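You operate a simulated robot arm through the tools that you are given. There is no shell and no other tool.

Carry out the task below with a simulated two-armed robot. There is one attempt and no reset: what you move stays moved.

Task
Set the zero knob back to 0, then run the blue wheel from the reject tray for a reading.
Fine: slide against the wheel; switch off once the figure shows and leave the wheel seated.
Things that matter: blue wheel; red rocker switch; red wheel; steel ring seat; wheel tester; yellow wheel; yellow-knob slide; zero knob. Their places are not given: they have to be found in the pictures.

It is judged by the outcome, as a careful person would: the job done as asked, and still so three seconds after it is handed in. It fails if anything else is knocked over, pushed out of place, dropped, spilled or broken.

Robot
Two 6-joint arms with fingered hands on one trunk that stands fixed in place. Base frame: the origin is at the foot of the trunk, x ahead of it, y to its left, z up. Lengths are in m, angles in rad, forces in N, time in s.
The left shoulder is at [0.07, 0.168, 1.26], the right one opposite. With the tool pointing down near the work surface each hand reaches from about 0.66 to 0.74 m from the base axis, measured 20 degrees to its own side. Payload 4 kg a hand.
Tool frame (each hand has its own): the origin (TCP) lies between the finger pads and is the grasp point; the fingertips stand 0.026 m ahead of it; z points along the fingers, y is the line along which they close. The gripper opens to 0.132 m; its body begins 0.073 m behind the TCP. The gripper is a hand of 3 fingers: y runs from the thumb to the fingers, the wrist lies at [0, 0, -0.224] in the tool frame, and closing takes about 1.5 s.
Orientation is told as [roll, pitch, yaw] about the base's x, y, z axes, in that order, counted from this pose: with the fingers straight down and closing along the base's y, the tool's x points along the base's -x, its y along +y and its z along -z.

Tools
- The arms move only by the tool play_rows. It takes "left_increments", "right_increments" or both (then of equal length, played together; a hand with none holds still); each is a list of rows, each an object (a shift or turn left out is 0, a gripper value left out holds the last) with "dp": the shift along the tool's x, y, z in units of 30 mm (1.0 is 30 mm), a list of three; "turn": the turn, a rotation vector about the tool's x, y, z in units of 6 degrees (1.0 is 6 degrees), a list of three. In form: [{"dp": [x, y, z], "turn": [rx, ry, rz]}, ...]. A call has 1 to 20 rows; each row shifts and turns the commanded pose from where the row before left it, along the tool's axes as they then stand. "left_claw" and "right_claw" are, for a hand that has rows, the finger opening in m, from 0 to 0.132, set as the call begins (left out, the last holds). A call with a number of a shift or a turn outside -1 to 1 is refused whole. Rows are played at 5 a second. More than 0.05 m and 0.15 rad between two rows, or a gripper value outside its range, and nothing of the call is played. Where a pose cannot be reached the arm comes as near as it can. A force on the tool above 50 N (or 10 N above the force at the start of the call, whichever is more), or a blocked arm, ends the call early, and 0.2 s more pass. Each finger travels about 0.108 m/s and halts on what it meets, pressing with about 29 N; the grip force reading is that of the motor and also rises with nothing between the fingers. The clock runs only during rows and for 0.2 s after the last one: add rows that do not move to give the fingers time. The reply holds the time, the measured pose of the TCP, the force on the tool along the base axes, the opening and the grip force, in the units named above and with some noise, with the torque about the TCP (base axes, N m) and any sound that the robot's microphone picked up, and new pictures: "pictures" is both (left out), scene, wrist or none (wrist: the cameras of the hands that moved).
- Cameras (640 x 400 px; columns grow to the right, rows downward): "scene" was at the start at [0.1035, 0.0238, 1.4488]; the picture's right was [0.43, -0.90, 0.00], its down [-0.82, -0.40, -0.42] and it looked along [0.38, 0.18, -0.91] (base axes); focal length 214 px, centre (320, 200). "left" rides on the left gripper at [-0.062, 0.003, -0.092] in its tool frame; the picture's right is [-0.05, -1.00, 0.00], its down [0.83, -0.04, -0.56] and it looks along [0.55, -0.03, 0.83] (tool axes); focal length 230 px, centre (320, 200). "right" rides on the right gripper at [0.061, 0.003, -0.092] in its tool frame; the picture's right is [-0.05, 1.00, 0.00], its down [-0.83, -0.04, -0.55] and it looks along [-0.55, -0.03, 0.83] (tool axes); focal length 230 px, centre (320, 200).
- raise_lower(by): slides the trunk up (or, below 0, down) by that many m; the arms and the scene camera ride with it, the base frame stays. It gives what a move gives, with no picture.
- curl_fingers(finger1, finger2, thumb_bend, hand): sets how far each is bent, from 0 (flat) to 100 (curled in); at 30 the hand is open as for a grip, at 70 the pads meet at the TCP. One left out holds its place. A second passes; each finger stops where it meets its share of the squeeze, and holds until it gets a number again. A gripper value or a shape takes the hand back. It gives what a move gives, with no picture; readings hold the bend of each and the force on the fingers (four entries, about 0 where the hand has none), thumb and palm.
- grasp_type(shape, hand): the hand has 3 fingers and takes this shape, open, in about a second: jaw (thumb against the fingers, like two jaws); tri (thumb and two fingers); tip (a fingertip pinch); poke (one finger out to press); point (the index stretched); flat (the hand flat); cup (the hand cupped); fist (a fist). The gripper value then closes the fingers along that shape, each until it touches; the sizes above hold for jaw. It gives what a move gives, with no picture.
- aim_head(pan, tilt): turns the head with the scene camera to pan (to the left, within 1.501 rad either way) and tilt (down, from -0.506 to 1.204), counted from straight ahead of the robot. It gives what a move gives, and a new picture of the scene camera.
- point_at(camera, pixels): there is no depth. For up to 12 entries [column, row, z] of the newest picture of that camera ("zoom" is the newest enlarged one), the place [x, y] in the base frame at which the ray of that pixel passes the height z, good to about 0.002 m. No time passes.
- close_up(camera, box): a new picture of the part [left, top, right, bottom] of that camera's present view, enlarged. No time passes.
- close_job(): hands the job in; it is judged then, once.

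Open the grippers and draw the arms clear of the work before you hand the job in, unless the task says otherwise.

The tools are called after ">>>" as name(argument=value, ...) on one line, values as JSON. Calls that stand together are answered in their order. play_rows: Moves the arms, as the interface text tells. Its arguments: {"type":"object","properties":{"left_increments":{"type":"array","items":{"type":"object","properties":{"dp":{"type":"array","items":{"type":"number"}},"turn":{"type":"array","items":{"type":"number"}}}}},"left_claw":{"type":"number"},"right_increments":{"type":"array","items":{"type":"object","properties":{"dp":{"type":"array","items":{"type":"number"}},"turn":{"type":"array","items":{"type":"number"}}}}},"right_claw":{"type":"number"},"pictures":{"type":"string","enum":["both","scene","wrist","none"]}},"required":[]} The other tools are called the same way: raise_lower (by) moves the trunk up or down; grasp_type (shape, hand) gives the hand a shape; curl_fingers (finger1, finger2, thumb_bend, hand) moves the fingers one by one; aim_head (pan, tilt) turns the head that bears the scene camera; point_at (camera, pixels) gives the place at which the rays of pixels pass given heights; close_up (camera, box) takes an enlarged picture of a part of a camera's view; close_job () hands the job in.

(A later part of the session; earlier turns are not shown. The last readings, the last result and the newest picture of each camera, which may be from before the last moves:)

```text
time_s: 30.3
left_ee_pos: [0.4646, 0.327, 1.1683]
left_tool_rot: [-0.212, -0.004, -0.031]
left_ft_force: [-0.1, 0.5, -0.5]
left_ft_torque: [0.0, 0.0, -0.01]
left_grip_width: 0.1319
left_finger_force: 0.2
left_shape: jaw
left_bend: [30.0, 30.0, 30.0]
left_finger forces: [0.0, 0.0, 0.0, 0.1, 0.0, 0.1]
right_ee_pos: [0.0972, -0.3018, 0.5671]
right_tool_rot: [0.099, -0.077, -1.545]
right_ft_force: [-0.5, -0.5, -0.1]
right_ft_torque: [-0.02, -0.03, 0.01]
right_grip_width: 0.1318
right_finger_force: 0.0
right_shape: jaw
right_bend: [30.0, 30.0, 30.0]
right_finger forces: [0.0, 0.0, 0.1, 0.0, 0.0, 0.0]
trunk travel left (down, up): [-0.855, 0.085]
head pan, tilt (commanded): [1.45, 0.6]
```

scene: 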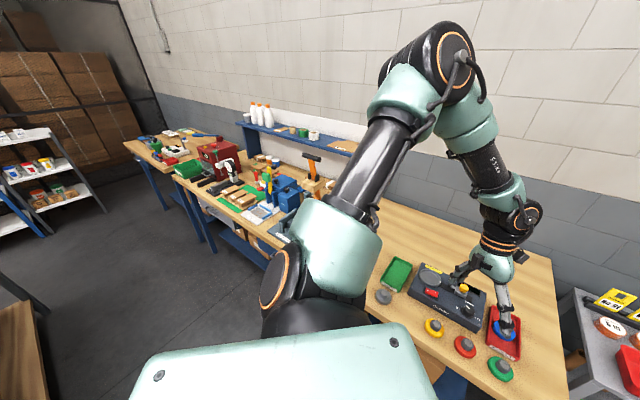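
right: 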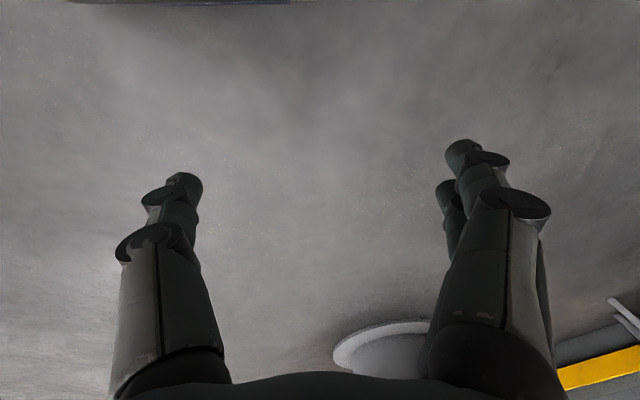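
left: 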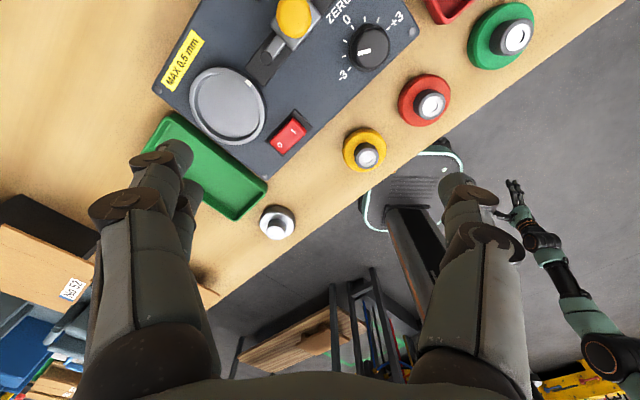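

No joint is visibly at its stop. I undo the tilt, go well up (z≈1.35) and push right there, to see how the boundary behaves high up.

>>> play_rows(left_increments=[{"turn": [-1, 0, 0]}, {"turn": [-1, 0, 0]}, {"dp": [0, 0, -1]}, {"dp": [0, 0, -1]}, {"dp": [0, 0, -1]}, {"dp": [0, 0, -1]}, {"dp": [0, 0, -1]}, {"dp": [0, 0, -1]}, {"dp": [0, -0.7, 0]}, {"dp": [0, -0.7, 0]}, {"dp": [0, -0.7, 0]}], pictures="none")

```text
time_s: 32.7
left_ee_pos: [0.4014, 0.3457, 1.3342]
left_tool_rot: [-0.003, -0.003, -0.031]
left_ft_force: [-0.1, 0.6, 0.8]
left_ft_torque: [-0.01, 0.01, 0.0]
left_grip_width: 0.1317
left_finger_force: 0.0
left_shape: jaw
left_bend: [30.0, 30.0, 30.0]
left_finger forces: [0.1, 0.0, 0.0, 0.0, 0.0, 0.0]
left hand out of reach, approached as far as the arm can: row 1, 2, 5, 6, 7, 8, 9, 10, 11
right_ee_pos: [0.0961, -0.3008, 0.5649]
right_tool_rot: [0.098, -0.075, -1.547]
right_ft_force: [0.5, 0.5, 0.2]
right_ft_torque: [-0.01, 0.03, 0.01]
right_grip_width: 0.1318
right_finger_force: 0.2
right_shape: jaw
right_bend: [30.0, 30.0, 30.0]
right_finger forces: [0.2, 0.1, 0.1, 0.0, 0.0, 0.1]
trunk travel left (down, up): [-0.855, 0.085]
head pan, tilt (commanded): [1.45, 0.6]
```

I can now explain the limit: boundary points satisfy y_rel ≈ 0.0565 + 0.752·R² about the shoulder, i.e. a shoulder roll joint stuck at its stop because the arm is in an "elbow-up, abducted over 90°" branch. To switch to the elbow-down branch I go out left to the fold at shoulder height and then drop through it. First, push out left to find the fold.

>>> play_rows(left_increments=[{"dp": [0.3, 0.8, 0.6]}, {"dp": [0.3, 0.8, 0.6]}, {"dp": [0.3, 0.8, 0.6]}, {"dp": [0.1, 0.8, 0.6]}, {"dp": [0, 0.8, 0.6]}, {"dp": [0, 0.8, 0.6]}, {"dp": [0, 0.8, 0]}, {"dp": [0, 0.8, 0]}], pictures="scene")

```text
time_s: 34.5
left_ee_pos: [0.4146, 0.4836, 1.2426]
left_tool_rot: [-0.002, 0.002, -0.031]
left_ft_force: [0.1, 0.3, -0.5]
left_ft_torque: [0.01, 0.02, 0.02]
left_grip_width: 0.132
left_finger_force: 0.1
left_shape: jaw
left_bend: [30.0, 30.0, 30.0]
left_finger forces: [0.0, 0.1, 0.1, 0.1, 0.0, 0.0]
left hand out of reach, approached as far as the arm can: row 4, 5, 6, 7, 8
right_ee_pos: [0.0979, -0.3007, 0.5657]
right_tool_rot: [0.096, -0.076, -1.545]
right_ft_force: [-0.3, 0.5, -0.6]
right_ft_torque: [-0.01, -0.01, 0.0]
right_grip_width: 0.1318
right_finger_force: 0.1
right_shape: jaw
right_bend: [30.0, 30.0, 30.0]
right_finger forces: [0.0, 0.0, 0.0, 0.1, 0.0, 0.0]
trunk travel left (down, up): [-0.855, 0.085]
head pan, tilt (commanded): [1.45, 0.6]
```

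scene: 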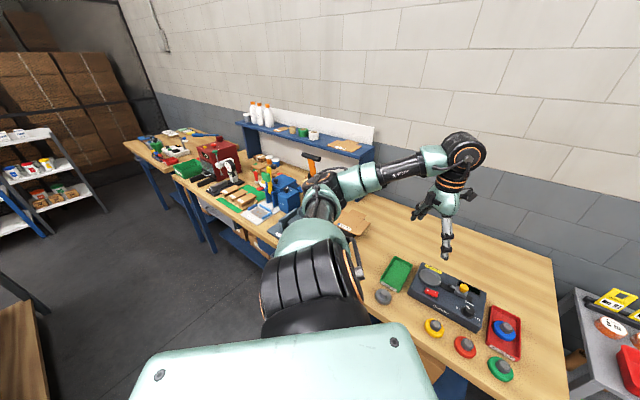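

The posture changed: the upper arm now points straight out left with the elbow at shoulder height — that is the fold. I now drop straight down with a slight inward move to come out on the elbow-down side.

>>> play_rows(left_increments=[{"dp": [0, -0.15, 1]}, {"dp": [0, -0.15, 1]}, {"dp": [0, -0.1, 1]}, {"dp": [0, -0.3, 0.5]}], pictures="scene")

```text
time_s: 35.5
left_ee_pos: [0.4108, 0.4608, 1.1398]
left_tool_rot: [-0.002, -0.001, -0.03]
left_ft_force: [0.2, -0.1, -0.1]
left_ft_torque: [0.01, 0.0, 0.01]
left_grip_width: 0.1319
left_finger_force: 0.0
left_shape: jaw
left_bend: [30.0, 30.0, 30.0]
left_finger forces: [0.0, 0.1, 0.1, 0.0, 0.0, 0.1]
right_ee_pos: [0.0988, -0.3005, 0.5657]
right_tool_rot: [0.098, -0.079, -1.546]
right_ft_force: [0.3, 0.6, -0.6]
right_ft_torque: [-0.01, 0.04, -0.03]
right_grip_width: 0.1321
right_finger_force: 0.1
right_shape: jaw
right_bend: [30.0, 30.0, 30.0]
right_finger forces: [0.0, 0.0, 0.1, 0.0, 0.0, 0.1]
trunk travel left (down, up): [-0.855, 0.085]
head pan, tilt (commanded): [1.45, 0.6]
```

scene: 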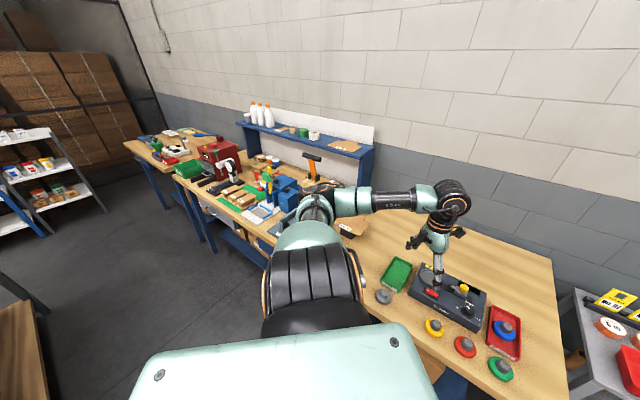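

No flags now, and the elbow sits lower. I move inward (−y) to see that the elbow drops rather than rises.

>>> play_rows(left_increments=[{"dp": [0, -0.6, 0]}, {"dp": [0, -0.6, 0]}, {"dp": [0, -0.6, 0]}, {"dp": [0, -0.6, 0]}], pictures="scene")

```text
time_s: 36.5
left_ee_pos: [0.4037, 0.3931, 1.1382]
left_tool_rot: [-0.004, -0.005, -0.031]
left_ft_force: [0.4, -0.5, -0.1]
left_ft_torque: [0.0, -0.03, 0.0]
left_grip_width: 0.1319
left_finger_force: 0.1
left_shape: jaw
left_bend: [30.0, 30.0, 30.0]
left_finger forces: [0.0, 0.1, 0.0, 0.0, 0.0, 0.1]
left hand out of reach, approached as far as the arm can: row 4
right_ee_pos: [0.0979, -0.3024, 0.5655]
right_tool_rot: [0.099, -0.077, -1.545]
right_ft_force: [0.4, -0.9, -0.6]
right_ft_torque: [0.01, -0.05, -0.02]
right_grip_width: 0.1322
right_finger_force: 0.1
right_shape: jaw
right_bend: [30.0, 30.0, 30.0]
right_finger forces: [0.0, 0.0, 0.1, 0.0, 0.0, 0.0]
trunk travel left (down, up): [-0.855, 0.085]
head pan, tilt (commanded): [1.45, 0.6]
```

scene: 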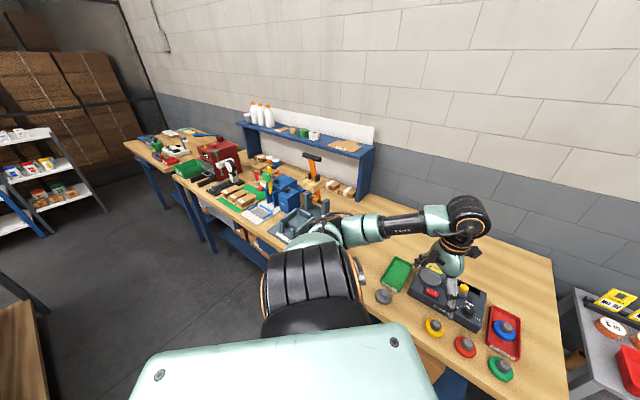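

The elbow went down, so the branch has switched. The new stop here is probably the wrist bend at short reach, so I extend forward and then try right again.

>>> play_rows(left_increments=[{"dp": [-0.9, 0.2, 0]}, {"dp": [-0.9, 0.2, 0]}, {"dp": [-0.9, 0, 0]}, {"dp": [-0.9, 0, 0]}, {"dp": [-0.7, -0.6, 0]}, {"dp": [-0.7, -0.6, 0]}], pictures="scene")

```text
time_s: 37.9
left_ee_pos: [0.4815, 0.4319, 1.0788]
left_tool_rot: [-0.004, -0.007, -0.033]
left_ft_force: [0.2, 0.4, -0.1]
left_ft_torque: [0.04, 0.01, 0.03]
left_grip_width: 0.1319
left_finger_force: 0.1
left_shape: jaw
left_bend: [30.0, 30.0, 30.0]
left_finger forces: [0.0, 0.0, 0.0, 0.1, 0.0, 0.0]
left hand out of reach, approached as far as the arm can: row 1, 2, 3, 4, 5, 6
right_ee_pos: [0.0982, -0.3004, 0.5661]
right_tool_rot: [0.097, -0.075, -1.547]
right_ft_force: [0.2, 0.4, -0.7]
right_ft_torque: [0.01, 0.02, -0.01]
right_grip_width: 0.1318
right_finger_force: 0.1
right_shape: jaw
right_bend: [30.0, 30.0, 30.0]
right_finger forces: [0.0, 0.0, 0.0, 0.0, 0.1, 0.0]
trunk travel left (down, up): [-0.855, 0.085]
head pan, tilt (commanded): [1.45, 0.6]
```

scene: 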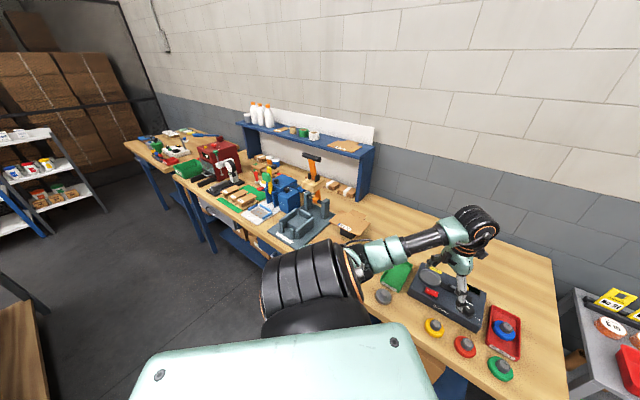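

The elbow is down, and the hand slid downward as it advanced, which suggests a wrist-bend stop with the forearm rising. Raising the trunk lets the forearm slope down, so I raise it the remaining 0.08 m and then lower the hand while moving forward.

>>> raise_lower(by=0.08)

>>> play_rows(left_increments=[{"dp": [0, 0, 0.9]}, {"dp": [0, 0, 0.9]}, {"dp": [0, 0, 0.9]}, {"dp": [-0.6, 0, 0.3]}, {"dp": [-0.6, -0.3, 0.2]}, {"dp": [-0.6, -0.3, 0]}], pictures="scene")

```text
time_s: 39.0
left_ee_pos: [0.4807, 0.4314, 1.1597]
left_tool_rot: [-0.005, -0.01, -0.031]
left_ft_force: [0.0, -0.1, 0.0]
left_ft_torque: [0.0, -0.02, -0.02]
left_grip_width: 0.1319
left_finger_force: 0.1
left_shape: jaw
left_bend: [30.0, 30.0, 30.0]
left_finger forces: [0.1, 0.0, 0.0, 0.0, 0.0, 0.0]
right_ee_pos: [0.0984, -0.3012, 0.6465]
right_tool_rot: [0.1, -0.077, -1.548]
right_ft_force: [0.3, -0.2, 0.1]
right_ft_torque: [0.01, -0.01, 0.03]
right_grip_width: 0.1318
right_finger_force: 0.0
right_shape: jaw
right_bend: [30.0, 30.0, 30.0]
right_finger forces: [0.1, 0.0, 0.1, 0.0, 0.0, 0.0]
trunk travel left (down, up): [-0.935, 0.005]
head pan, tilt (commanded): [1.45, 0.6]
```

```text
time_s: 40.4
left_ee_pos: [0.5344, 0.4102, 1.0625]
left_tool_rot: [-0.003, -0.009, -0.031]
left_ft_force: [0.1, 0.7, 0.3]
left_ft_torque: [-0.01, -0.02, 0.02]
left_grip_width: 0.1319
left_finger_force: 0.0
left_shape: jaw
left_bend: [30.0, 30.0, 30.0]
left_finger forces: [0.0, 0.0, 0.0, 0.0, 0.0, 0.0]
right_ee_pos: [0.0979, -0.3029, 0.6452]
right_tool_rot: [0.097, -0.075, -1.546]
right_ft_force: [-0.2, -0.3, 0.6]
right_ft_torque: [0.01, -0.03, 0.0]
right_grip_width: 0.1318
right_finger_force: 0.1
right_shape: jaw
right_bend: [30.0, 30.0, 30.0]
right_finger forces: [0.0, 0.1, 0.1, 0.0, 0.0, 0.1]
trunk travel left (down, up): [-0.935, 0.005]
head pan, tilt (commanded): [1.45, 0.6]
```

scene: 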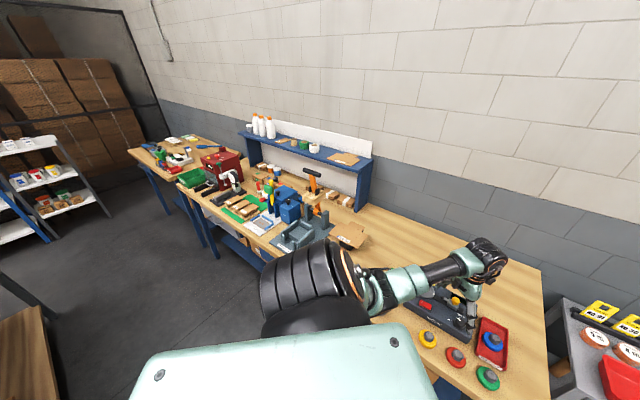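

The old boundary is passed with no flags (now at (0.534,0.410)). I go on to hover over the zero knob at (0.594,0.402) and look with the wrist camera.

>>> play_rows(left_increments=[{"dp": [-0.67, -0.09, 0]}, {"dp": [-0.67, -0.09, 0]}, {"dp": [-0.67, -0.09, 0.2]}], pictures="wrist")

>>> aim_head(pan=0.72, tilt=0.85)

```text
time_s: 41.2
left_ee_pos: [0.5916, 0.4041, 1.0581]
left_tool_rot: [-0.012, -0.012, -0.031]
left_ft_force: [0.2, 0.0, 0.6]
left_ft_torque: [0.0, -0.02, 0.03]
left_grip_width: 0.1319
left_finger_force: 0.1
left_shape: jaw
left_bend: [30.0, 30.0, 30.0]
left_finger forces: [0.1, 0.0, 0.0, 0.0, 0.0, 0.0]
right_ee_pos: [0.0985, -0.3016, 0.6465]
right_tool_rot: [0.1, -0.077, -1.547]
right_ft_force: [-0.2, -0.5, -0.2]
right_ft_torque: [0.02, 0.0, 0.02]
right_grip_width: 0.1317
right_finger_force: 0.2
right_shape: jaw
right_bend: [30.0, 30.0, 30.0]
right_finger forces: [0.1, 0.0, 0.1, 0.0, 0.1, 0.0]
trunk travel left (down, up): [-0.935, 0.005]
head pan, tilt (commanded): [1.45, 0.6]
```

left: 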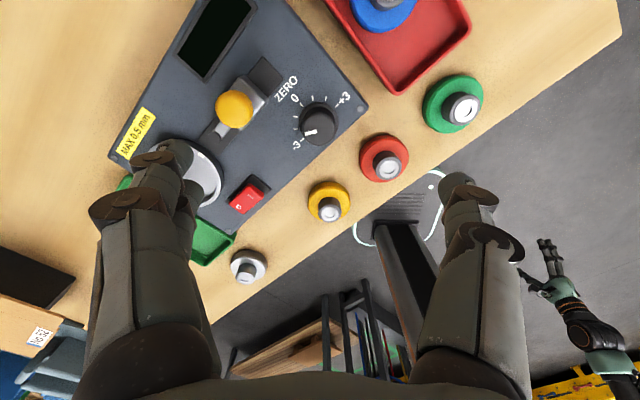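

```text
time_s: 42.3
left_ee_pos: [0.592, 0.4037, 1.0586]
left_tool_rot: [-0.012, -0.013, -0.032]
left_ft_force: [1.2, 0.4, -1.0]
left_ft_torque: [0.0, 0.0, -0.01]
left_grip_width: 0.1318
left_finger_force: 0.2
left_shape: jaw
left_bend: [30.0, 30.0, 30.0]
left_finger forces: [0.0, 0.0, 0.0, 0.1, 0.0, 0.0]
right_ee_pos: [0.0976, -0.303, 0.6456]
right_tool_rot: [0.099, -0.076, -1.546]
right_ft_force: [-0.6, 0.0, 0.1]
right_ft_torque: [-0.02, 0.0, 0.01]
right_grip_width: 0.1319
right_finger_force: 0.1
right_shape: jaw
right_bend: [30.0, 30.0, 30.0]
right_finger forces: [0.0, 0.1, 0.0, 0.0, 0.0, 0.0]
trunk travel left (down, up): [-0.935, 0.005]
head pan, tilt (commanded): [0.721, 0.85]
```

scene: 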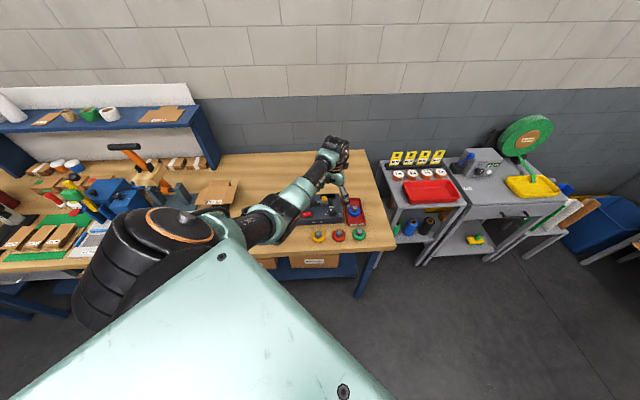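

The hand is over the knob (wrist image (317,127)). I enlarge the wrist view to refine the knob, slide, and blue-wheel positions.

>>> close_up(camera="left", box=[200, 60, 400, 185])

>>> point_at(camera="left", pixels=[[318, 125, 0.945], [318, 130, 0.921], [235, 108, 0.985], [247, 198, 0.93], [385, 3, 0.91]])

```text
3.20 times, centred on (300, 122) of left
```

zoom: 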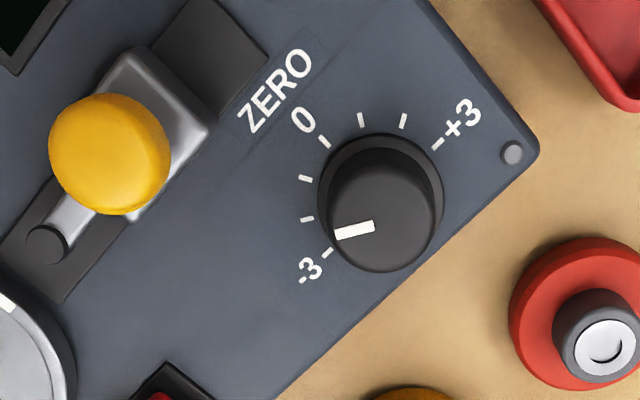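

```text
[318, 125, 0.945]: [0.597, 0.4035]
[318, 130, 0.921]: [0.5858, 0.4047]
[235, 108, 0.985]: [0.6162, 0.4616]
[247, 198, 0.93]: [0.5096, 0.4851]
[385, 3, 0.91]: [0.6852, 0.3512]
```

Pointer confirmed at −2. I solve the exact knob centre and height from the dial centre (zoom (382.5,198)) and knob-top centre (zoom ≈(386,218)).

>>> point_at(camera="zoom", pixels=[[382.5, 198, 0.921], [386, 218, 0.935], [386, 218, 0.945], [386, 218, 0.955], [323, 142, 0.921], [328, 252, 0.921], [437, 144, 0.921], [110, 154, 0.98], [110, 154, 0.99], [46, 243, 0.945], [512, 153, 0.922]])

```text
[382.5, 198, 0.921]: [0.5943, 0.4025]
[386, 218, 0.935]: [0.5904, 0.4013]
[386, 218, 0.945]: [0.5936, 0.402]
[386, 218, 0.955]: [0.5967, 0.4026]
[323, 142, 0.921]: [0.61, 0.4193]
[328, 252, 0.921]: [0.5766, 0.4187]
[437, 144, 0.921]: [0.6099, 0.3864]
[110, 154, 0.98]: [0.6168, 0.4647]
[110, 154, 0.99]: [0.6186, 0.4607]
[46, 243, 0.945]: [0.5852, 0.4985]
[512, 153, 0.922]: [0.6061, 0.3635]
```

Knob centre (0.594,0.4025), top z≈0.946. To keep the fingers clear of the slide (it lies at azimuth ~70° from the knob) I'll grip at yaw −60° and turn to −120°; I test that this yaw range is reachable while hovering.

>>> play_rows(left_increments=[{"dp": [-0.067, -0.04, 0], "turn": [0, 0, 1]}, {"turn": [0, 0, 1]}, {"turn": [0, 0, 1]}, {"turn": [0, 0, 1]}, {"turn": [0, 0, 1]}, {"turn": [0, 0, 1]}, {"turn": [0, 0, 1]}, {"turn": [0, 0, 1]}, {"turn": [0, 0, 1]}, {"turn": [0, 0, 1]}, {"turn": [0, 0, 1]}, {"turn": [0, 0, 1]}, {"turn": [0, 0, 1]}, {"turn": [0, 0, 1]}, {"turn": [0, 0, 1]}, {"turn": [0, 0, 1]}, {"turn": [0, 0, 1]}, {"turn": [0, 0, 1]}, {"turn": [0, 0, 1]}, {"turn": [0, 0, 0.7]}], pictures="wrist")

```text
time_s: 46.5
left_ee_pos: [0.5766, 0.3914, 1.065]
left_tool_rot: [0.014, -0.008, -1.309]
left_ft_force: [0.4, 0.5, -0.3]
left_ft_torque: [0.02, -0.01, 0.02]
left_grip_width: 0.1318
left_finger_force: 0.2
left_shape: jaw
left_bend: [30.0, 30.0, 30.0]
left_finger forces: [0.0, 0.0, 0.0, 0.0, 0.0, 0.0]
left hand out of reach, approached as far as the arm can: row 1, 12, 13, 14, 15, 16, 17, 18, 19, 20
right_ee_pos: [0.0973, -0.3022, 0.6457]
right_tool_rot: [0.101, -0.076, -1.546]
right_ft_force: [0.7, 0.1, 0.1]
right_ft_torque: [-0.02, 0.0, 0.03]
right_grip_width: 0.1318
right_finger_force: 0.0
right_shape: jaw
right_bend: [30.0, 30.0, 30.0]
right_finger forces: [0.0, 0.0, 0.0, 0.0, 0.0, 0.1]
trunk travel left (down, up): [-0.935, 0.005]
head pan, tilt (commanded): [0.721, 0.85]
```

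left: 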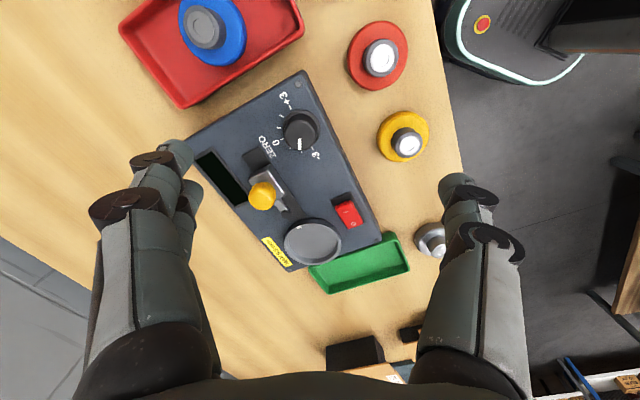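

In this arm branch yaw stops near −72°. I'll instead use yaw from about +96° down to +36° (fingers on the left/front side, clear of the slide), so I rotate the other way to test that range.

>>> play_rows(left_increments=[{"turn": [0, 0, -1]}, {"turn": [0, 0, -1]}, {"turn": [0, 0, -1]}, {"turn": [0, 0, -1]}, {"turn": [0, 0, -1]}, {"turn": [0, 0, -1]}, {"turn": [0, 0, -1]}, {"turn": [0, 0, -1]}, {"turn": [0, 0, -1]}, {"turn": [0, 0, -1]}, {"turn": [0, 0, -1]}, {"turn": [0, 0, -1]}, {"turn": [0, 0, -1]}, {"turn": [0, 0, -1]}, {"turn": [0, 0, -1]}], pictures="none")

>>> play_rows(left_increments=[{"turn": [0, 0, -1]}, {"turn": [0, 0, -1]}, {"turn": [0, 0, -1]}, {"turn": [0, 0, -1]}, {"turn": [0, 0, -1]}, {"turn": [0, 0, -1]}, {"turn": [0, 0, -1]}, {"turn": [0, 0, -1]}, {"turn": [0, 0, -1]}, {"turn": [0, 0, -1]}, {"turn": [0, 0, -1]}, {"turn": [0, 0, -1]}, {"turn": [0, 0, -1]}, {"turn": [0, 0, -0.5]}], pictures="wrist")

```text
time_s: 49.7
left_ee_pos: [0.5777, 0.3904, 1.0635]
left_tool_rot: [-0.009, -0.011, 0.217]
left_ft_force: [0.4, -1.0, -0.3]
left_ft_torque: [0.06, -0.03, 0.0]
left_grip_width: 0.1319
left_finger_force: 0.1
left_shape: jaw
left_bend: [30.0, 30.0, 30.0]
left_finger forces: [0.0, 0.1, 0.0, 0.1, 0.0, 0.1]
right_ee_pos: [0.0973, -0.3024, 0.6452]
right_tool_rot: [0.099, -0.078, -1.547]
right_ft_force: [-1.0, 0.1, 1.1]
right_ft_torque: [0.0, 0.04, 0.01]
right_grip_width: 0.132
right_finger_force: 0.1
right_shape: jaw
right_bend: [30.0, 30.0, 30.0]
right_finger forces: [0.1, 0.0, 0.0, 0.1, 0.0, 0.0]
trunk travel left (down, up): [-0.935, 0.005]
head pan, tilt (commanded): [0.721, 0.85]
```

```text
time_s: 52.7
left_ee_pos: [0.5769, 0.391, 1.0643]
left_tool_rot: [-0.012, 0.007, 1.631]
left_ft_force: [0.7, 0.8, 0.7]
left_ft_torque: [0.0, 0.01, 0.02]
left_grip_width: 0.1319
left_finger_force: 0.0
left_shape: jaw
left_bend: [30.0, 30.0, 30.0]
left_finger forces: [0.1, 0.0, 0.0, 0.1, 0.0, 0.0]
right_ee_pos: [0.0968, -0.302, 0.6463]
right_tool_rot: [0.1, -0.077, -1.545]
right_ft_force: [-0.8, -0.2, -0.2]
right_ft_torque: [0.01, -0.02, -0.01]
right_grip_width: 0.132
right_finger_force: 0.2
right_shape: jaw
right_bend: [30.0, 30.0, 30.0]
right_finger forces: [0.1, 0.0, 0.0, 0.1, 0.0, 0.0]
trunk travel left (down, up): [-0.935, 0.005]
head pan, tilt (commanded): [0.721, 0.85]
```

left: 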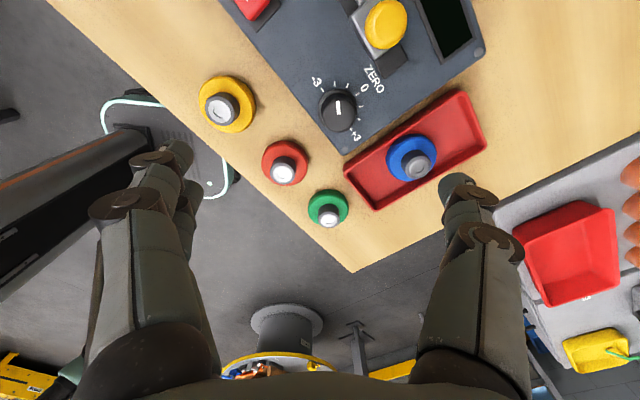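

Yaw 93° is reachable. I centre over the knob, square up the small tilt, narrow the opening to 0.07 and lower to about z=1.0 for a check.

>>> play_rows(left_increments=[{"dp": [-0.349, -0.589, 0.6], "turn": [0.067, -0.115, -0.4]}, {"dp": [0, 0, 0.8]}, {"dp": [0, 0, 0.7]}, {"dp": [0, 0, 0]}], left_claw=0.07, pictures="wrist")

>>> close_up(camera="left", box=[220, 60, 460, 240])

```text
time_s: 53.7
left_ee_pos: [0.5804, 0.4123, 1.0051]
left_tool_rot: [-0.023, 0.005, 1.673]
left_ft_force: [-0.7, 0.5, -0.4]
left_ft_torque: [0.0, -0.05, 0.02]
left_grip_width: 0.0705
left_finger_force: 0.1
left_shape: jaw
left_bend: [72.0, 72.0, 70.0]
left_finger forces: [0.0, 0.1, 0.0, 0.1, 0.1, 0.0]
left hand out of reach, approached as far as the arm can: row 1, 2, 3
right_ee_pos: [0.0982, -0.3013, 0.645]
right_tool_rot: [0.099, -0.078, -1.546]
right_ft_force: [0.6, 0.7, -1.0]
right_ft_torque: [-0.01, 0.01, 0.03]
right_grip_width: 0.1317
right_finger_force: 0.1
right_shape: jaw
right_bend: [30.0, 30.0, 30.0]
right_finger forces: [0.1, 0.0, 0.1, 0.0, 0.1, 0.0]
trunk travel left (down, up): [-0.935, 0.005]
head pan, tilt (commanded): [0.721, 0.85]
```

left: 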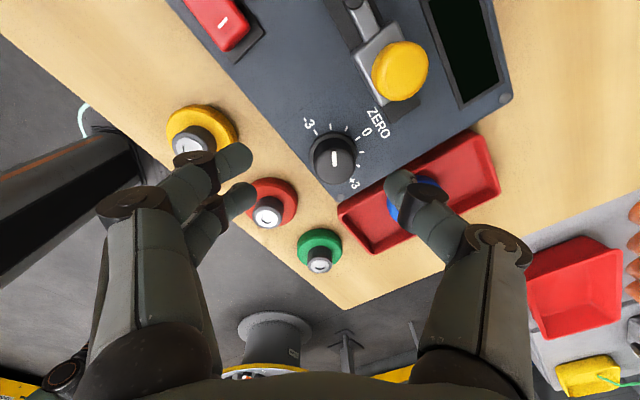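

```text
2.22 times, centred on (340, 150) of left
```

zoom: 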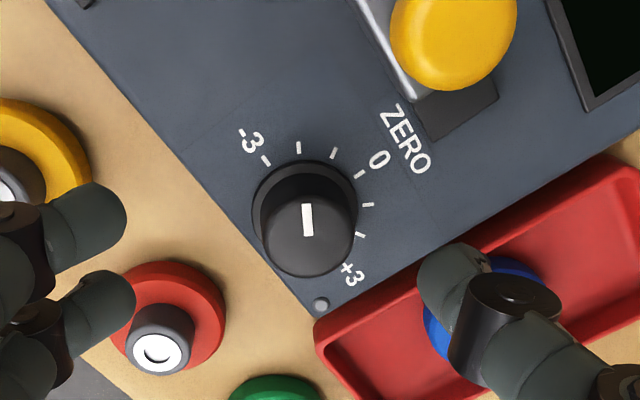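

Row 1–3 were flagged: the arm now sits at another limit (wrist y too far right for how far it stretches), made worse by the high trunk. I raise the hand, then lower the trunk by 0.12 so the arm needs less reach.

>>> play_rows(left_increments=[{"dp": [0, 0, -1]}, {"dp": [0, 0, -1]}, {"dp": [0, 0, -1]}, {"dp": [0, 0, -1]}, {"dp": [0, 0, -1]}], pictures="none")

>>> raise_lower(by=-0.12)

```text
time_s: 54.9
left_ee_pos: [0.578, 0.4111, 1.1559]
left_tool_rot: [-0.02, -0.007, 1.674]
left_ft_force: [0.3, -0.1, -1.0]
left_ft_torque: [0.02, -0.02, 0.01]
left_grip_width: 0.0705
left_finger_force: 0.0
left_shape: jaw
left_bend: [72.0, 72.0, 70.0]
left_finger forces: [0.1, 0.0, 0.0, 0.0, 0.0, 0.0]
right_ee_pos: [0.0986, -0.3011, 0.6445]
right_tool_rot: [0.1, -0.078, -1.546]
right_ft_force: [0.6, 0.7, -0.6]
right_ft_torque: [-0.02, 0.0, 0.04]
right_grip_width: 0.1319
right_finger_force: 0.1
right_shape: jaw
right_bend: [30.0, 30.0, 30.0]
right_finger forces: [0.1, 0.1, 0.0, 0.1, 0.0, 0.1]
trunk travel left (down, up): [-0.935, 0.005]
head pan, tilt (commanded): [0.721, 0.85]
```

```text
time_s: 56.4
left_ee_pos: [0.579, 0.4122, 1.0349]
left_tool_rot: [-0.019, -0.004, 1.671]
left_ft_force: [-0.2, 0.0, -0.5]
left_ft_torque: [-0.01, 0.01, -0.01]
left_grip_width: 0.0704
left_finger_force: 0.1
left_shape: jaw
left_bend: [72.0, 72.0, 70.0]
left_finger forces: [0.0, 0.1, 0.1, 0.0, 0.1, 0.0]
right_ee_pos: [0.0975, -0.302, 0.5257]
right_tool_rot: [0.1, -0.074, -1.547]
right_ft_force: [0.1, -0.8, 0.7]
right_ft_torque: [-0.07, 0.0, -0.04]
right_grip_width: 0.1319
right_finger_force: 0.0
right_shape: jaw
right_bend: [30.0, 30.0, 30.0]
right_finger forces: [0.0, 0.0, 0.1, 0.0, 0.0, 0.0]
trunk travel left (down, up): [-0.815, 0.125]
head pan, tilt (commanded): [0.721, 0.85]
```

Shoulder is now at 1.37. I probe how far right the hand can go here (base −y), staying at z≈1.03.

>>> play_rows(left_increments=[{"dp": [0.7, 0, 0]}, {"dp": [0.7, 0, 0]}, {"dp": [0.7, 0, 0]}, {"dp": [0.7, 0, 0]}], pictures="scene")

```text
time_s: 57.4
left_ee_pos: [0.5705, 0.3524, 1.03]
left_tool_rot: [-0.023, 0.011, 1.672]
left_ft_force: [-0.4, -0.7, 0.0]
left_ft_torque: [0.0, 0.01, -0.04]
left_grip_width: 0.0705
left_finger_force: 0.0
left_shape: jaw
left_bend: [72.0, 72.0, 70.0]
left_finger forces: [0.0, 0.0, 0.0, 0.0, 0.0, 0.0]
left hand out of reach, approached as far as the arm can: row 3, 4
right_ee_pos: [0.0971, -0.3015, 0.5255]
right_tool_rot: [0.101, -0.077, -1.547]
right_ft_force: [0.2, 0.4, -0.4]
right_ft_torque: [0.01, 0.0, -0.02]
right_grip_width: 0.1322
right_finger_force: 0.0
right_shape: jaw
right_bend: [30.0, 30.0, 30.0]
right_finger forces: [0.1, 0.1, 0.1, 0.1, 0.0, 0.0]
trunk travel left (down, up): [-0.815, 0.125]
head pan, tilt (commanded): [0.721, 0.85]
```

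scene: 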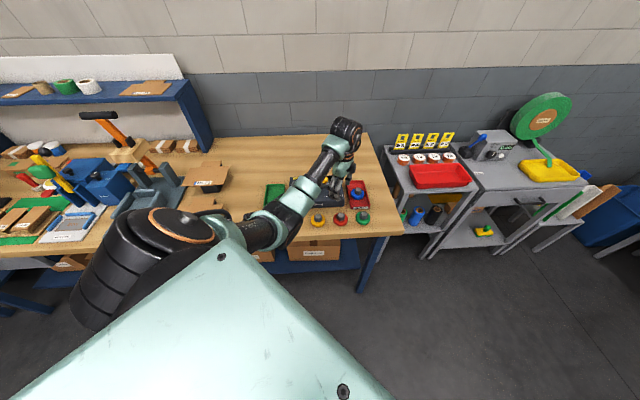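

It got to (0.571,0.352). I look at the arm's current posture from the head to see where the elbow is.

>>> aim_head(pan=1.2, tilt=1.1)

```text
time_s: 58.4
left_ee_pos: [0.5732, 0.3533, 1.0292]
left_tool_rot: [-0.025, 0.012, 1.671]
left_ft_force: [0.8, -0.2, 0.7]
left_ft_torque: [-0.02, -0.01, -0.07]
left_grip_width: 0.0706
left_finger_force: 0.0
left_shape: jaw
left_bend: [72.0, 72.0, 70.0]
left_finger forces: [0.0, 0.0, 0.0, 0.0, 0.1, 0.0]
right_ee_pos: [0.0975, -0.3022, 0.5263]
right_tool_rot: [0.099, -0.079, -1.547]
right_ft_force: [0.5, 0.6, 0.5]
right_ft_torque: [0.01, 0.01, 0.01]
right_grip_width: 0.1321
right_finger_force: 0.0
right_shape: jaw
right_bend: [30.0, 30.0, 30.0]
right_finger forces: [0.1, 0.0, 0.0, 0.1, 0.1, 0.0]
trunk travel left (down, up): [-0.815, 0.125]
head pan, tilt (commanded): [1.201, 1.1]
```

scene: 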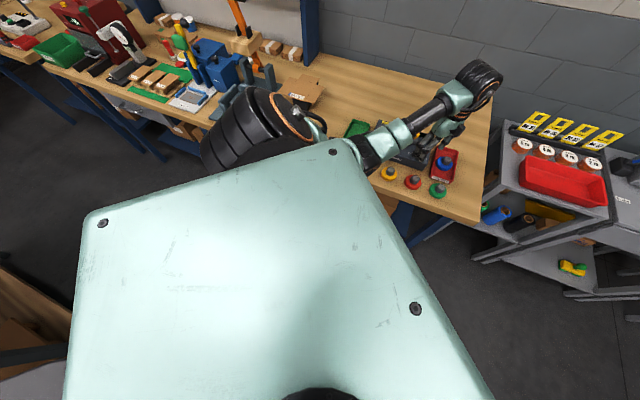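

The arm fits a model where the forearm-roll joint is pinned at about 167° (the wrist is in its flipped solution after crossing the fold). The cure is to flip the wrist: point the hand along the forearm, pass beyond, roll about the forearm by 180°, and come down again — done high in free space. First raise the trunk and go to a roomy spot with yaw≈13°.

>>> raise_lower(by=0.12)

>>> play_rows(left_increments=[{"dp": [-0.744, 0.182, 0.32]}, {"dp": [-0.744, 0.182, 0.32]}, {"dp": [-0.744, 0.182, 0.32]}, {"turn": [0, 0, 0.98]}, {"turn": [0, 0, 0.98]}, {"turn": [0, 0, 0.98]}, {"turn": [0, 0, 0.98]}, {"turn": [0, 0, 0.98]}, {"turn": [0, 0, 0.98]}, {"turn": [0, 0, 0.98]}, {"turn": [0, 0, 0.98]}, {"turn": [0, 0, 0.98]}, {"turn": [0, 0, 0.98]}, {"turn": [0, 0, 0.98]}, {"turn": [0, 0, 0.98]}, {"turn": [0, 0, 0.98]}, {"turn": [0, 0, 0.98]}], pictures="none")

```text
time_s: 59.9
left_ee_pos: [0.5722, 0.3523, 1.1487]
left_tool_rot: [-0.022, 0.01, 1.672]
left_ft_force: [-0.3, 0.9, -0.3]
left_ft_torque: [0.0, -0.01, 0.01]
left_grip_width: 0.0709
left_finger_force: 0.1
left_shape: jaw
left_bend: [72.0, 72.0, 70.0]
left_finger forces: [0.0, 0.0, 0.0, 0.0, 0.0, 0.0]
right_ee_pos: [0.0975, -0.3019, 0.6452]
right_tool_rot: [0.102, -0.077, -1.545]
right_ft_force: [0.1, 0.9, -0.1]
right_ft_torque: [0.0, 0.01, 0.0]
right_grip_width: 0.1319
right_finger_force: 0.1
right_shape: jaw
right_bend: [30.0, 30.0, 30.0]
right_finger forces: [0.1, 0.0, 0.0, 0.0, 0.0, 0.1]
trunk travel left (down, up): [-0.935, 0.005]
head pan, tilt (commanded): [1.201, 1.1]
```

```text
time_s: 63.5
left_ee_pos: [0.5494, 0.4178, 1.1201]
left_tool_rot: [-0.013, -0.023, 0.235]
left_ft_force: [-0.7, 0.1, 0.1]
left_ft_torque: [0.03, 0.01, 0.0]
left_grip_width: 0.0703
left_finger_force: 0.0
left_shape: jaw
left_bend: [72.0, 72.0, 70.0]
left_finger forces: [0.0, 0.0, 0.0, 0.1, 0.1, 0.1]
right_ee_pos: [0.0983, -0.3016, 0.6459]
right_tool_rot: [0.1, -0.077, -1.546]
right_ft_force: [-0.6, 0.8, 0.8]
right_ft_torque: [-0.01, -0.01, -0.01]
right_grip_width: 0.1317
right_finger_force: 0.1
right_shape: jaw
right_bend: [30.0, 30.0, 30.0]
right_finger forces: [0.0, 0.1, 0.1, 0.1, 0.0, 0.0]
trunk travel left (down, up): [-0.935, 0.005]
head pan, tilt (commanded): [1.201, 1.1]
```

Now at (0.549,0.418,1.120), yaw 0.235. I tilt the hand up toward the forearm direction, pivoting about the wrist, first 60°.

>>> play_rows(left_increments=[{"dp": [-0.78, 0, -0.041], "turn": [0, -1, 0]}, {"dp": [-0.78, 0, -0.041], "turn": [0, -1, 0]}, {"dp": [-0.78, 0, -0.041], "turn": [0, -1, 0]}, {"dp": [-0.78, 0, -0.041], "turn": [0, -1, 0]}, {"dp": [-0.78, 0, -0.041], "turn": [0, -1, 0]}, {"dp": [-0.78, 0, -0.041], "turn": [0, -1, 0]}, {"dp": [-0.78, 0, -0.041], "turn": [0, -1, 0]}, {"dp": [-0.78, 0, -0.041], "turn": [0, -1, 0]}, {"dp": [-0.78, 0, -0.041], "turn": [0, -1, 0]}, {"dp": [-0.78, 0, -0.041], "turn": [0, -1, 0]}], pictures="none")

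>>> aim_head(pan=0.72, tilt=0.6)

```text
time_s: 65.7
left_ee_pos: [0.7356, 0.4657, 1.2357]
left_tool_rot: [-0.038, -1.07, 0.262]
left_ft_force: [0.4, 0.6, -0.5]
left_ft_torque: [-0.02, 0.01, 0.0]
left_grip_width: 0.0703
left_finger_force: 0.1
left_shape: jaw
left_bend: [72.0, 72.0, 70.0]
left_finger forces: [0.1, 0.1, 0.0, 0.1, 0.0, 0.1]
right_ee_pos: [0.0977, -0.3012, 0.6458]
right_tool_rot: [0.102, -0.076, -1.546]
right_ft_force: [0.7, 0.6, 0.1]
right_ft_torque: [-0.02, -0.01, 0.0]
right_grip_width: 0.1319
right_finger_force: 0.1
right_shape: jaw
right_bend: [30.0, 30.0, 30.0]
right_finger forces: [0.0, 0.1, 0.1, 0.0, 0.0, 0.1]
trunk travel left (down, up): [-0.935, 0.005]
head pan, tilt (commanded): [1.201, 1.1]
```

```text
time_s: 66.6
left_ee_pos: [0.7345, 0.4652, 1.235]
left_tool_rot: [-0.037, -1.069, 0.262]
left_ft_force: [0.1, 0.4, 0.3]
left_ft_torque: [-0.02, 0.0, -0.01]
left_grip_width: 0.0702
left_finger_force: 0.1
left_shape: jaw
left_bend: [72.0, 72.0, 70.0]
left_finger forces: [0.1, 0.0, 0.0, 0.0, 0.1, 0.1]
right_ee_pos: [0.0973, -0.3014, 0.6452]
right_tool_rot: [0.1, -0.077, -1.545]
right_ft_force: [0.9, -0.1, -0.7]
right_ft_torque: [0.0, 0.04, -0.01]
right_grip_width: 0.1319
right_finger_force: 0.0
right_shape: jaw
right_bend: [30.0, 30.0, 30.0]
right_finger forces: [0.1, 0.0, 0.0, 0.0, 0.0, 0.0]
trunk travel left (down, up): [-0.935, 0.005]
head pan, tilt (commanded): [0.721, 0.6]
```

scene: 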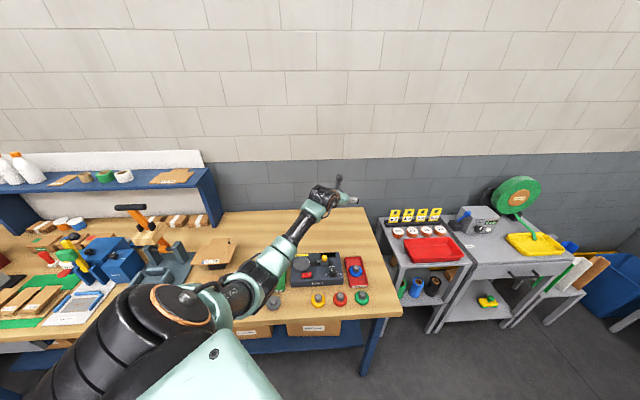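

The hand is at 61° with no flags. I continue tilting through the forearm direction and about 30° beyond.

>>> play_rows(left_increments=[{"dp": [-0.78, 0, -0.041], "turn": [0, -1, 0]}, {"dp": [-0.78, 0, -0.041], "turn": [0, -1, 0]}, {"dp": [-0.78, 0, -0.041], "turn": [0, -1, 0]}, {"dp": [-0.78, 0, -0.041], "turn": [0, -1, 0]}, {"dp": [-0.78, 0, -0.041], "turn": [0, -1, 0]}, {"dp": [-0.78, 0, -0.041], "turn": [0, -1, 0]}, {"dp": [-0.78, 0, -0.041], "turn": [0, -1, 0]}, {"dp": [-0.78, 0, -0.041], "turn": [0, -1, 0]}, {"dp": [-0.78, 0, -0.041], "turn": [0, -1, 0]}, {"dp": [-0.78, 0, -0.041], "turn": [0, -1, 0]}, {"dp": [-0.78, 0, -0.041], "turn": [0, -1, 0]}, {"dp": [-0.78, 0, -0.041], "turn": [0, -1, 0]}], pictures="scene")

```text
time_s: 69.2
left_ee_pos: [0.7217, 0.5208, 1.5002]
left_tool_rot: [-3.12, -0.813, -2.921]
left_ft_force: [0.2, -0.2, 0.9]
left_ft_torque: [0.01, 0.01, 0.02]
left_grip_width: 0.0706
left_finger_force: 0.1
left_shape: jaw
left_bend: [72.0, 72.0, 70.0]
left_finger forces: [0.0, 0.0, 0.0, 0.0, 0.1, 0.1]
left hand out of reach, approached as far as the arm can: row 1, 2, 3, 4, 5, 6, 7
right_ee_pos: [0.0981, -0.3018, 0.6463]
right_tool_rot: [0.099, -0.077, -1.546]
right_ft_force: [0.2, 0.5, -0.3]
right_ft_torque: [0.03, 0.02, -0.01]
right_grip_width: 0.1321
right_finger_force: 0.0
right_shape: jaw
right_bend: [30.0, 30.0, 30.0]
right_finger forces: [0.0, 0.1, 0.0, 0.0, 0.0, 0.1]
trunk travel left (down, up): [-0.935, 0.005]
head pan, tilt (commanded): [0.721, 0.6]
```

scene: 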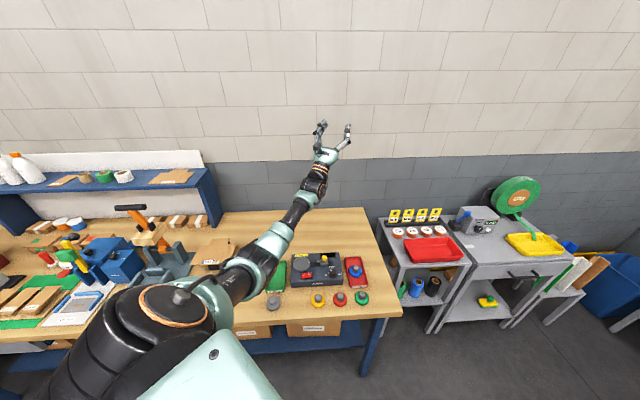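

The hand now points forward and 43° up, with no flags at the end, so the wrist passed the forearm direction. Now I roll about the forearm axis (tool-frame (0.634,0.142,0.759)); first a short test in the positive sense.

>>> play_rows(left_increments=[{"dp": [0.13, -0.49, -0.017], "turn": [0.634, 0.142, 0.759]}, {"dp": [0.13, -0.49, -0.017], "turn": [0.634, 0.142, 0.759]}, {"dp": [0.13, -0.49, -0.017], "turn": [0.634, 0.142, 0.759]}, {"dp": [0.13, -0.49, -0.017], "turn": [0.634, 0.142, 0.759]}, {"dp": [0.13, -0.49, -0.017], "turn": [0.634, 0.142, 0.759]}], pictures="none")

```text
time_s: 70.4
left_ee_pos: [0.6716, 0.4419, 1.4766]
left_tool_rot: [2.426, -0.749, -2.356]
left_ft_force: [0.5, 0.6, -0.9]
left_ft_torque: [-0.01, 0.01, -0.04]
left_grip_width: 0.0704
left_finger_force: 0.0
left_shape: jaw
left_bend: [72.0, 72.0, 70.0]
left_finger forces: [0.0, 0.0, 0.0, 0.1, 0.0, 0.0]
left hand out of reach, approached as far as the arm can: row 2, 3, 4, 5
right_ee_pos: [0.0977, -0.3021, 0.646]
right_tool_rot: [0.099, -0.076, -1.547]
right_ft_force: [-0.5, -0.2, -0.2]
right_ft_torque: [-0.03, -0.02, 0.0]
right_grip_width: 0.132
right_finger_force: 0.1
right_shape: jaw
right_bend: [30.0, 30.0, 30.0]
right_finger forces: [0.0, 0.1, 0.2, 0.0, 0.1, 0.0]
trunk travel left (down, up): [-0.935, 0.005]
head pan, tilt (commanded): [0.721, 0.6]
```

Positive sense is blocked (as predicted, the roll joint is at its upper stop). I roll the other way about the forearm axis — 18 rows, then re-check.

>>> play_rows(left_increments=[{"dp": [-0.043, 0.363, -0.009], "turn": [-0.46, -0.077, -0.885]}, {"dp": [-0.043, 0.363, -0.009], "turn": [-0.46, -0.077, -0.885]}, {"dp": [-0.043, 0.363, -0.009], "turn": [-0.46, -0.077, -0.885]}, {"dp": [-0.043, 0.363, -0.009], "turn": [-0.46, -0.077, -0.885]}, {"dp": [-0.043, 0.363, -0.009], "turn": [-0.46, -0.077, -0.885]}, {"dp": [-0.043, 0.363, -0.009], "turn": [-0.46, -0.077, -0.885]}, {"dp": [-0.043, 0.363, -0.009], "turn": [-0.46, -0.077, -0.885]}, {"dp": [-0.043, 0.363, -0.009], "turn": [-0.46, -0.077, -0.885]}, {"dp": [-0.043, 0.363, -0.009], "turn": [-0.46, -0.077, -0.885]}, {"dp": [-0.043, 0.363, -0.009], "turn": [-0.46, -0.077, -0.885]}, {"dp": [-0.043, 0.363, -0.009], "turn": [-0.46, -0.077, -0.885]}, {"dp": [-0.043, 0.363, -0.009], "turn": [-0.46, -0.077, -0.885]}, {"dp": [-0.043, 0.363, -0.009], "turn": [-0.46, -0.077, -0.885]}, {"dp": [-0.043, 0.363, -0.009], "turn": [-0.46, -0.077, -0.885]}, {"dp": [-0.043, 0.363, -0.009], "turn": [-0.46, -0.077, -0.885]}, {"dp": [-0.043, 0.363, -0.009], "turn": [-0.46, -0.077, -0.885]}, {"dp": [-0.043, 0.363, -0.009], "turn": [-0.46, -0.077, -0.885]}, {"dp": [-0.043, 0.363, -0.009], "turn": [-0.46, -0.077, -0.885]}], pictures="scene")

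```text
time_s: 74.2
left_ee_pos: [0.6482, 0.6036, 1.4277]
left_tool_rot: [-1.913, -0.024, 2.285]
left_ft_force: [-0.8, 0.7, 0.4]
left_ft_torque: [-0.01, -0.01, 0.02]
left_grip_width: 0.0706
left_finger_force: 0.0
left_shape: jaw
left_bend: [72.0, 72.0, 70.0]
left_finger forces: [0.1, 0.1, 0.0, 0.0, 0.0, 0.0]
right_ee_pos: [0.098, -0.3007, 0.6466]
right_tool_rot: [0.1, -0.076, -1.548]
right_ft_force: [0.1, 0.5, 0.1]
right_ft_torque: [0.03, -0.03, 0.01]
right_grip_width: 0.1318
right_finger_force: 0.0
right_shape: jaw
right_bend: [30.0, 30.0, 30.0]
right_finger forces: [0.1, 0.1, 0.0, 0.1, 0.0, 0.1]
trunk travel left (down, up): [-0.935, 0.005]
head pan, tilt (commanded): [0.721, 0.6]
```

scene: 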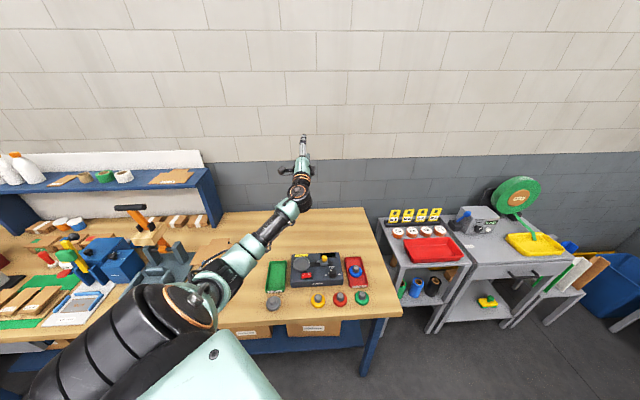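

No flags over 108° of roll; the hand swings via the left. I continue the roll with 18 more rows to bring it below the forearm.

>>> play_rows(left_increments=[{"dp": [-0.043, 0.363, -0.009], "turn": [-0.46, -0.077, -0.885]}, {"dp": [-0.043, 0.363, -0.009], "turn": [-0.46, -0.077, -0.885]}, {"dp": [-0.043, 0.363, -0.009], "turn": [-0.46, -0.077, -0.885]}, {"dp": [-0.043, 0.363, -0.009], "turn": [-0.46, -0.077, -0.885]}, {"dp": [-0.043, 0.363, -0.009], "turn": [-0.46, -0.077, -0.885]}, {"dp": [-0.043, 0.363, -0.009], "turn": [-0.46, -0.077, -0.885]}, {"dp": [-0.043, 0.363, -0.009], "turn": [-0.46, -0.077, -0.885]}, {"dp": [-0.043, 0.363, -0.009], "turn": [-0.46, -0.077, -0.885]}, {"dp": [-0.043, 0.363, -0.009], "turn": [-0.46, -0.077, -0.885]}, {"dp": [-0.043, 0.363, -0.009], "turn": [-0.46, -0.077, -0.885]}, {"dp": [-0.043, 0.363, -0.009], "turn": [-0.46, -0.077, -0.885]}, {"dp": [-0.043, 0.363, -0.009], "turn": [-0.46, -0.077, -0.885]}, {"dp": [-0.043, 0.363, -0.009], "turn": [-0.46, -0.077, -0.885]}, {"dp": [-0.043, 0.363, -0.009], "turn": [-0.46, -0.077, -0.885]}, {"dp": [-0.043, 0.363, -0.009], "turn": [-0.46, -0.077, -0.885]}, {"dp": [-0.043, 0.363, -0.009], "turn": [-0.46, -0.077, -0.885]}, {"dp": [-0.043, 0.363, -0.009], "turn": [-0.46, -0.077, -0.885]}, {"dp": [-0.043, 0.363, -0.009], "turn": [-0.46, -0.077, -0.885]}], pictures="scene")

```text
time_s: 78.0
left_ee_pos: [0.6968, 0.5114, 1.2915]
left_tool_rot: [0.498, 1.263, -2.398]
left_ft_force: [-0.4, -0.3, -0.4]
left_ft_torque: [0.02, -0.03, -0.03]
left_grip_width: 0.0706
left_finger_force: 0.2
left_shape: jaw
left_bend: [72.0, 72.0, 70.0]
left_finger forces: [0.0, 0.0, 0.0, 0.1, 0.1, 0.0]
right_ee_pos: [0.0979, -0.3018, 0.6454]
right_tool_rot: [0.101, -0.077, -1.547]
right_ft_force: [-1.0, -0.1, -0.2]
right_ft_torque: [-0.02, -0.05, -0.01]
right_grip_width: 0.1318
right_finger_force: 0.0
right_shape: jaw
right_bend: [30.0, 30.0, 30.0]
right_finger forces: [0.0, 0.0, 0.0, 0.0, 0.0, 0.1]
trunk travel left (down, up): [-0.935, 0.005]
head pan, tilt (commanded): [0.721, 0.6]
```

scene: 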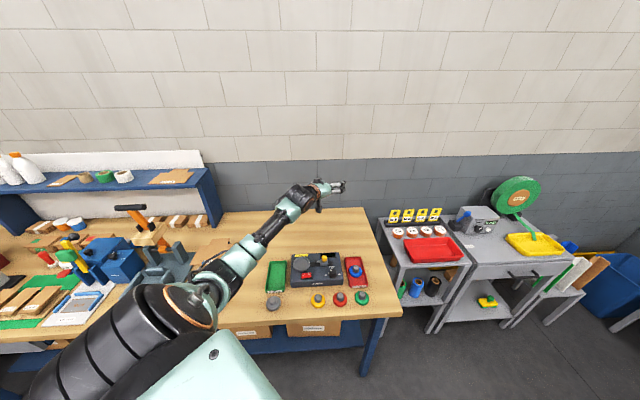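

The wrist has flipped without flags: the hand now points forward and 15° down. I tilt it the rest of the way toward straight down, pivoting about the wrist (8 rows first).

>>> play_rows(left_increments=[{"dp": [-0.773, -0.117, -0.041], "turn": [0.15, -0.988, 0]}, {"dp": [-0.773, -0.117, -0.041], "turn": [0.15, -0.988, 0]}, {"dp": [-0.773, -0.117, -0.041], "turn": [0.15, -0.988, 0]}, {"dp": [-0.773, -0.117, -0.041], "turn": [0.15, -0.988, 0]}, {"dp": [-0.773, -0.117, -0.041], "turn": [0.15, -0.988, 0]}, {"dp": [-0.773, -0.117, -0.041], "turn": [0.15, -0.988, 0]}, {"dp": [-0.773, -0.117, -0.041], "turn": [0.15, -0.988, 0]}, {"dp": [-0.773, -0.117, -0.041], "turn": [0.15, -0.988, 0]}], pictures="none")

```text
time_s: 79.8
left_ee_pos: [0.5838, 0.4882, 1.1506]
left_tool_rot: [0.073, 0.458, -2.75]
left_ft_force: [0.9, 0.2, 0.5]
left_ft_torque: [0.0, 0.01, -0.02]
left_grip_width: 0.0705
left_finger_force: 0.0
left_shape: jaw
left_bend: [72.0, 72.0, 70.0]
left_finger forces: [0.0, 0.0, 0.1, 0.1, 0.0, 0.0]
right_ee_pos: [0.0988, -0.3011, 0.647]
right_tool_rot: [0.099, -0.075, -1.545]
right_ft_force: [-0.4, -0.9, -0.2]
right_ft_torque: [-0.01, 0.01, 0.02]
right_grip_width: 0.1318
right_finger_force: 0.1
right_shape: jaw
right_bend: [30.0, 30.0, 30.0]
right_finger forces: [0.0, 0.0, 0.1, 0.0, 0.0, 0.0]
trunk travel left (down, up): [-0.935, 0.005]
head pan, tilt (commanded): [0.721, 0.6]
```

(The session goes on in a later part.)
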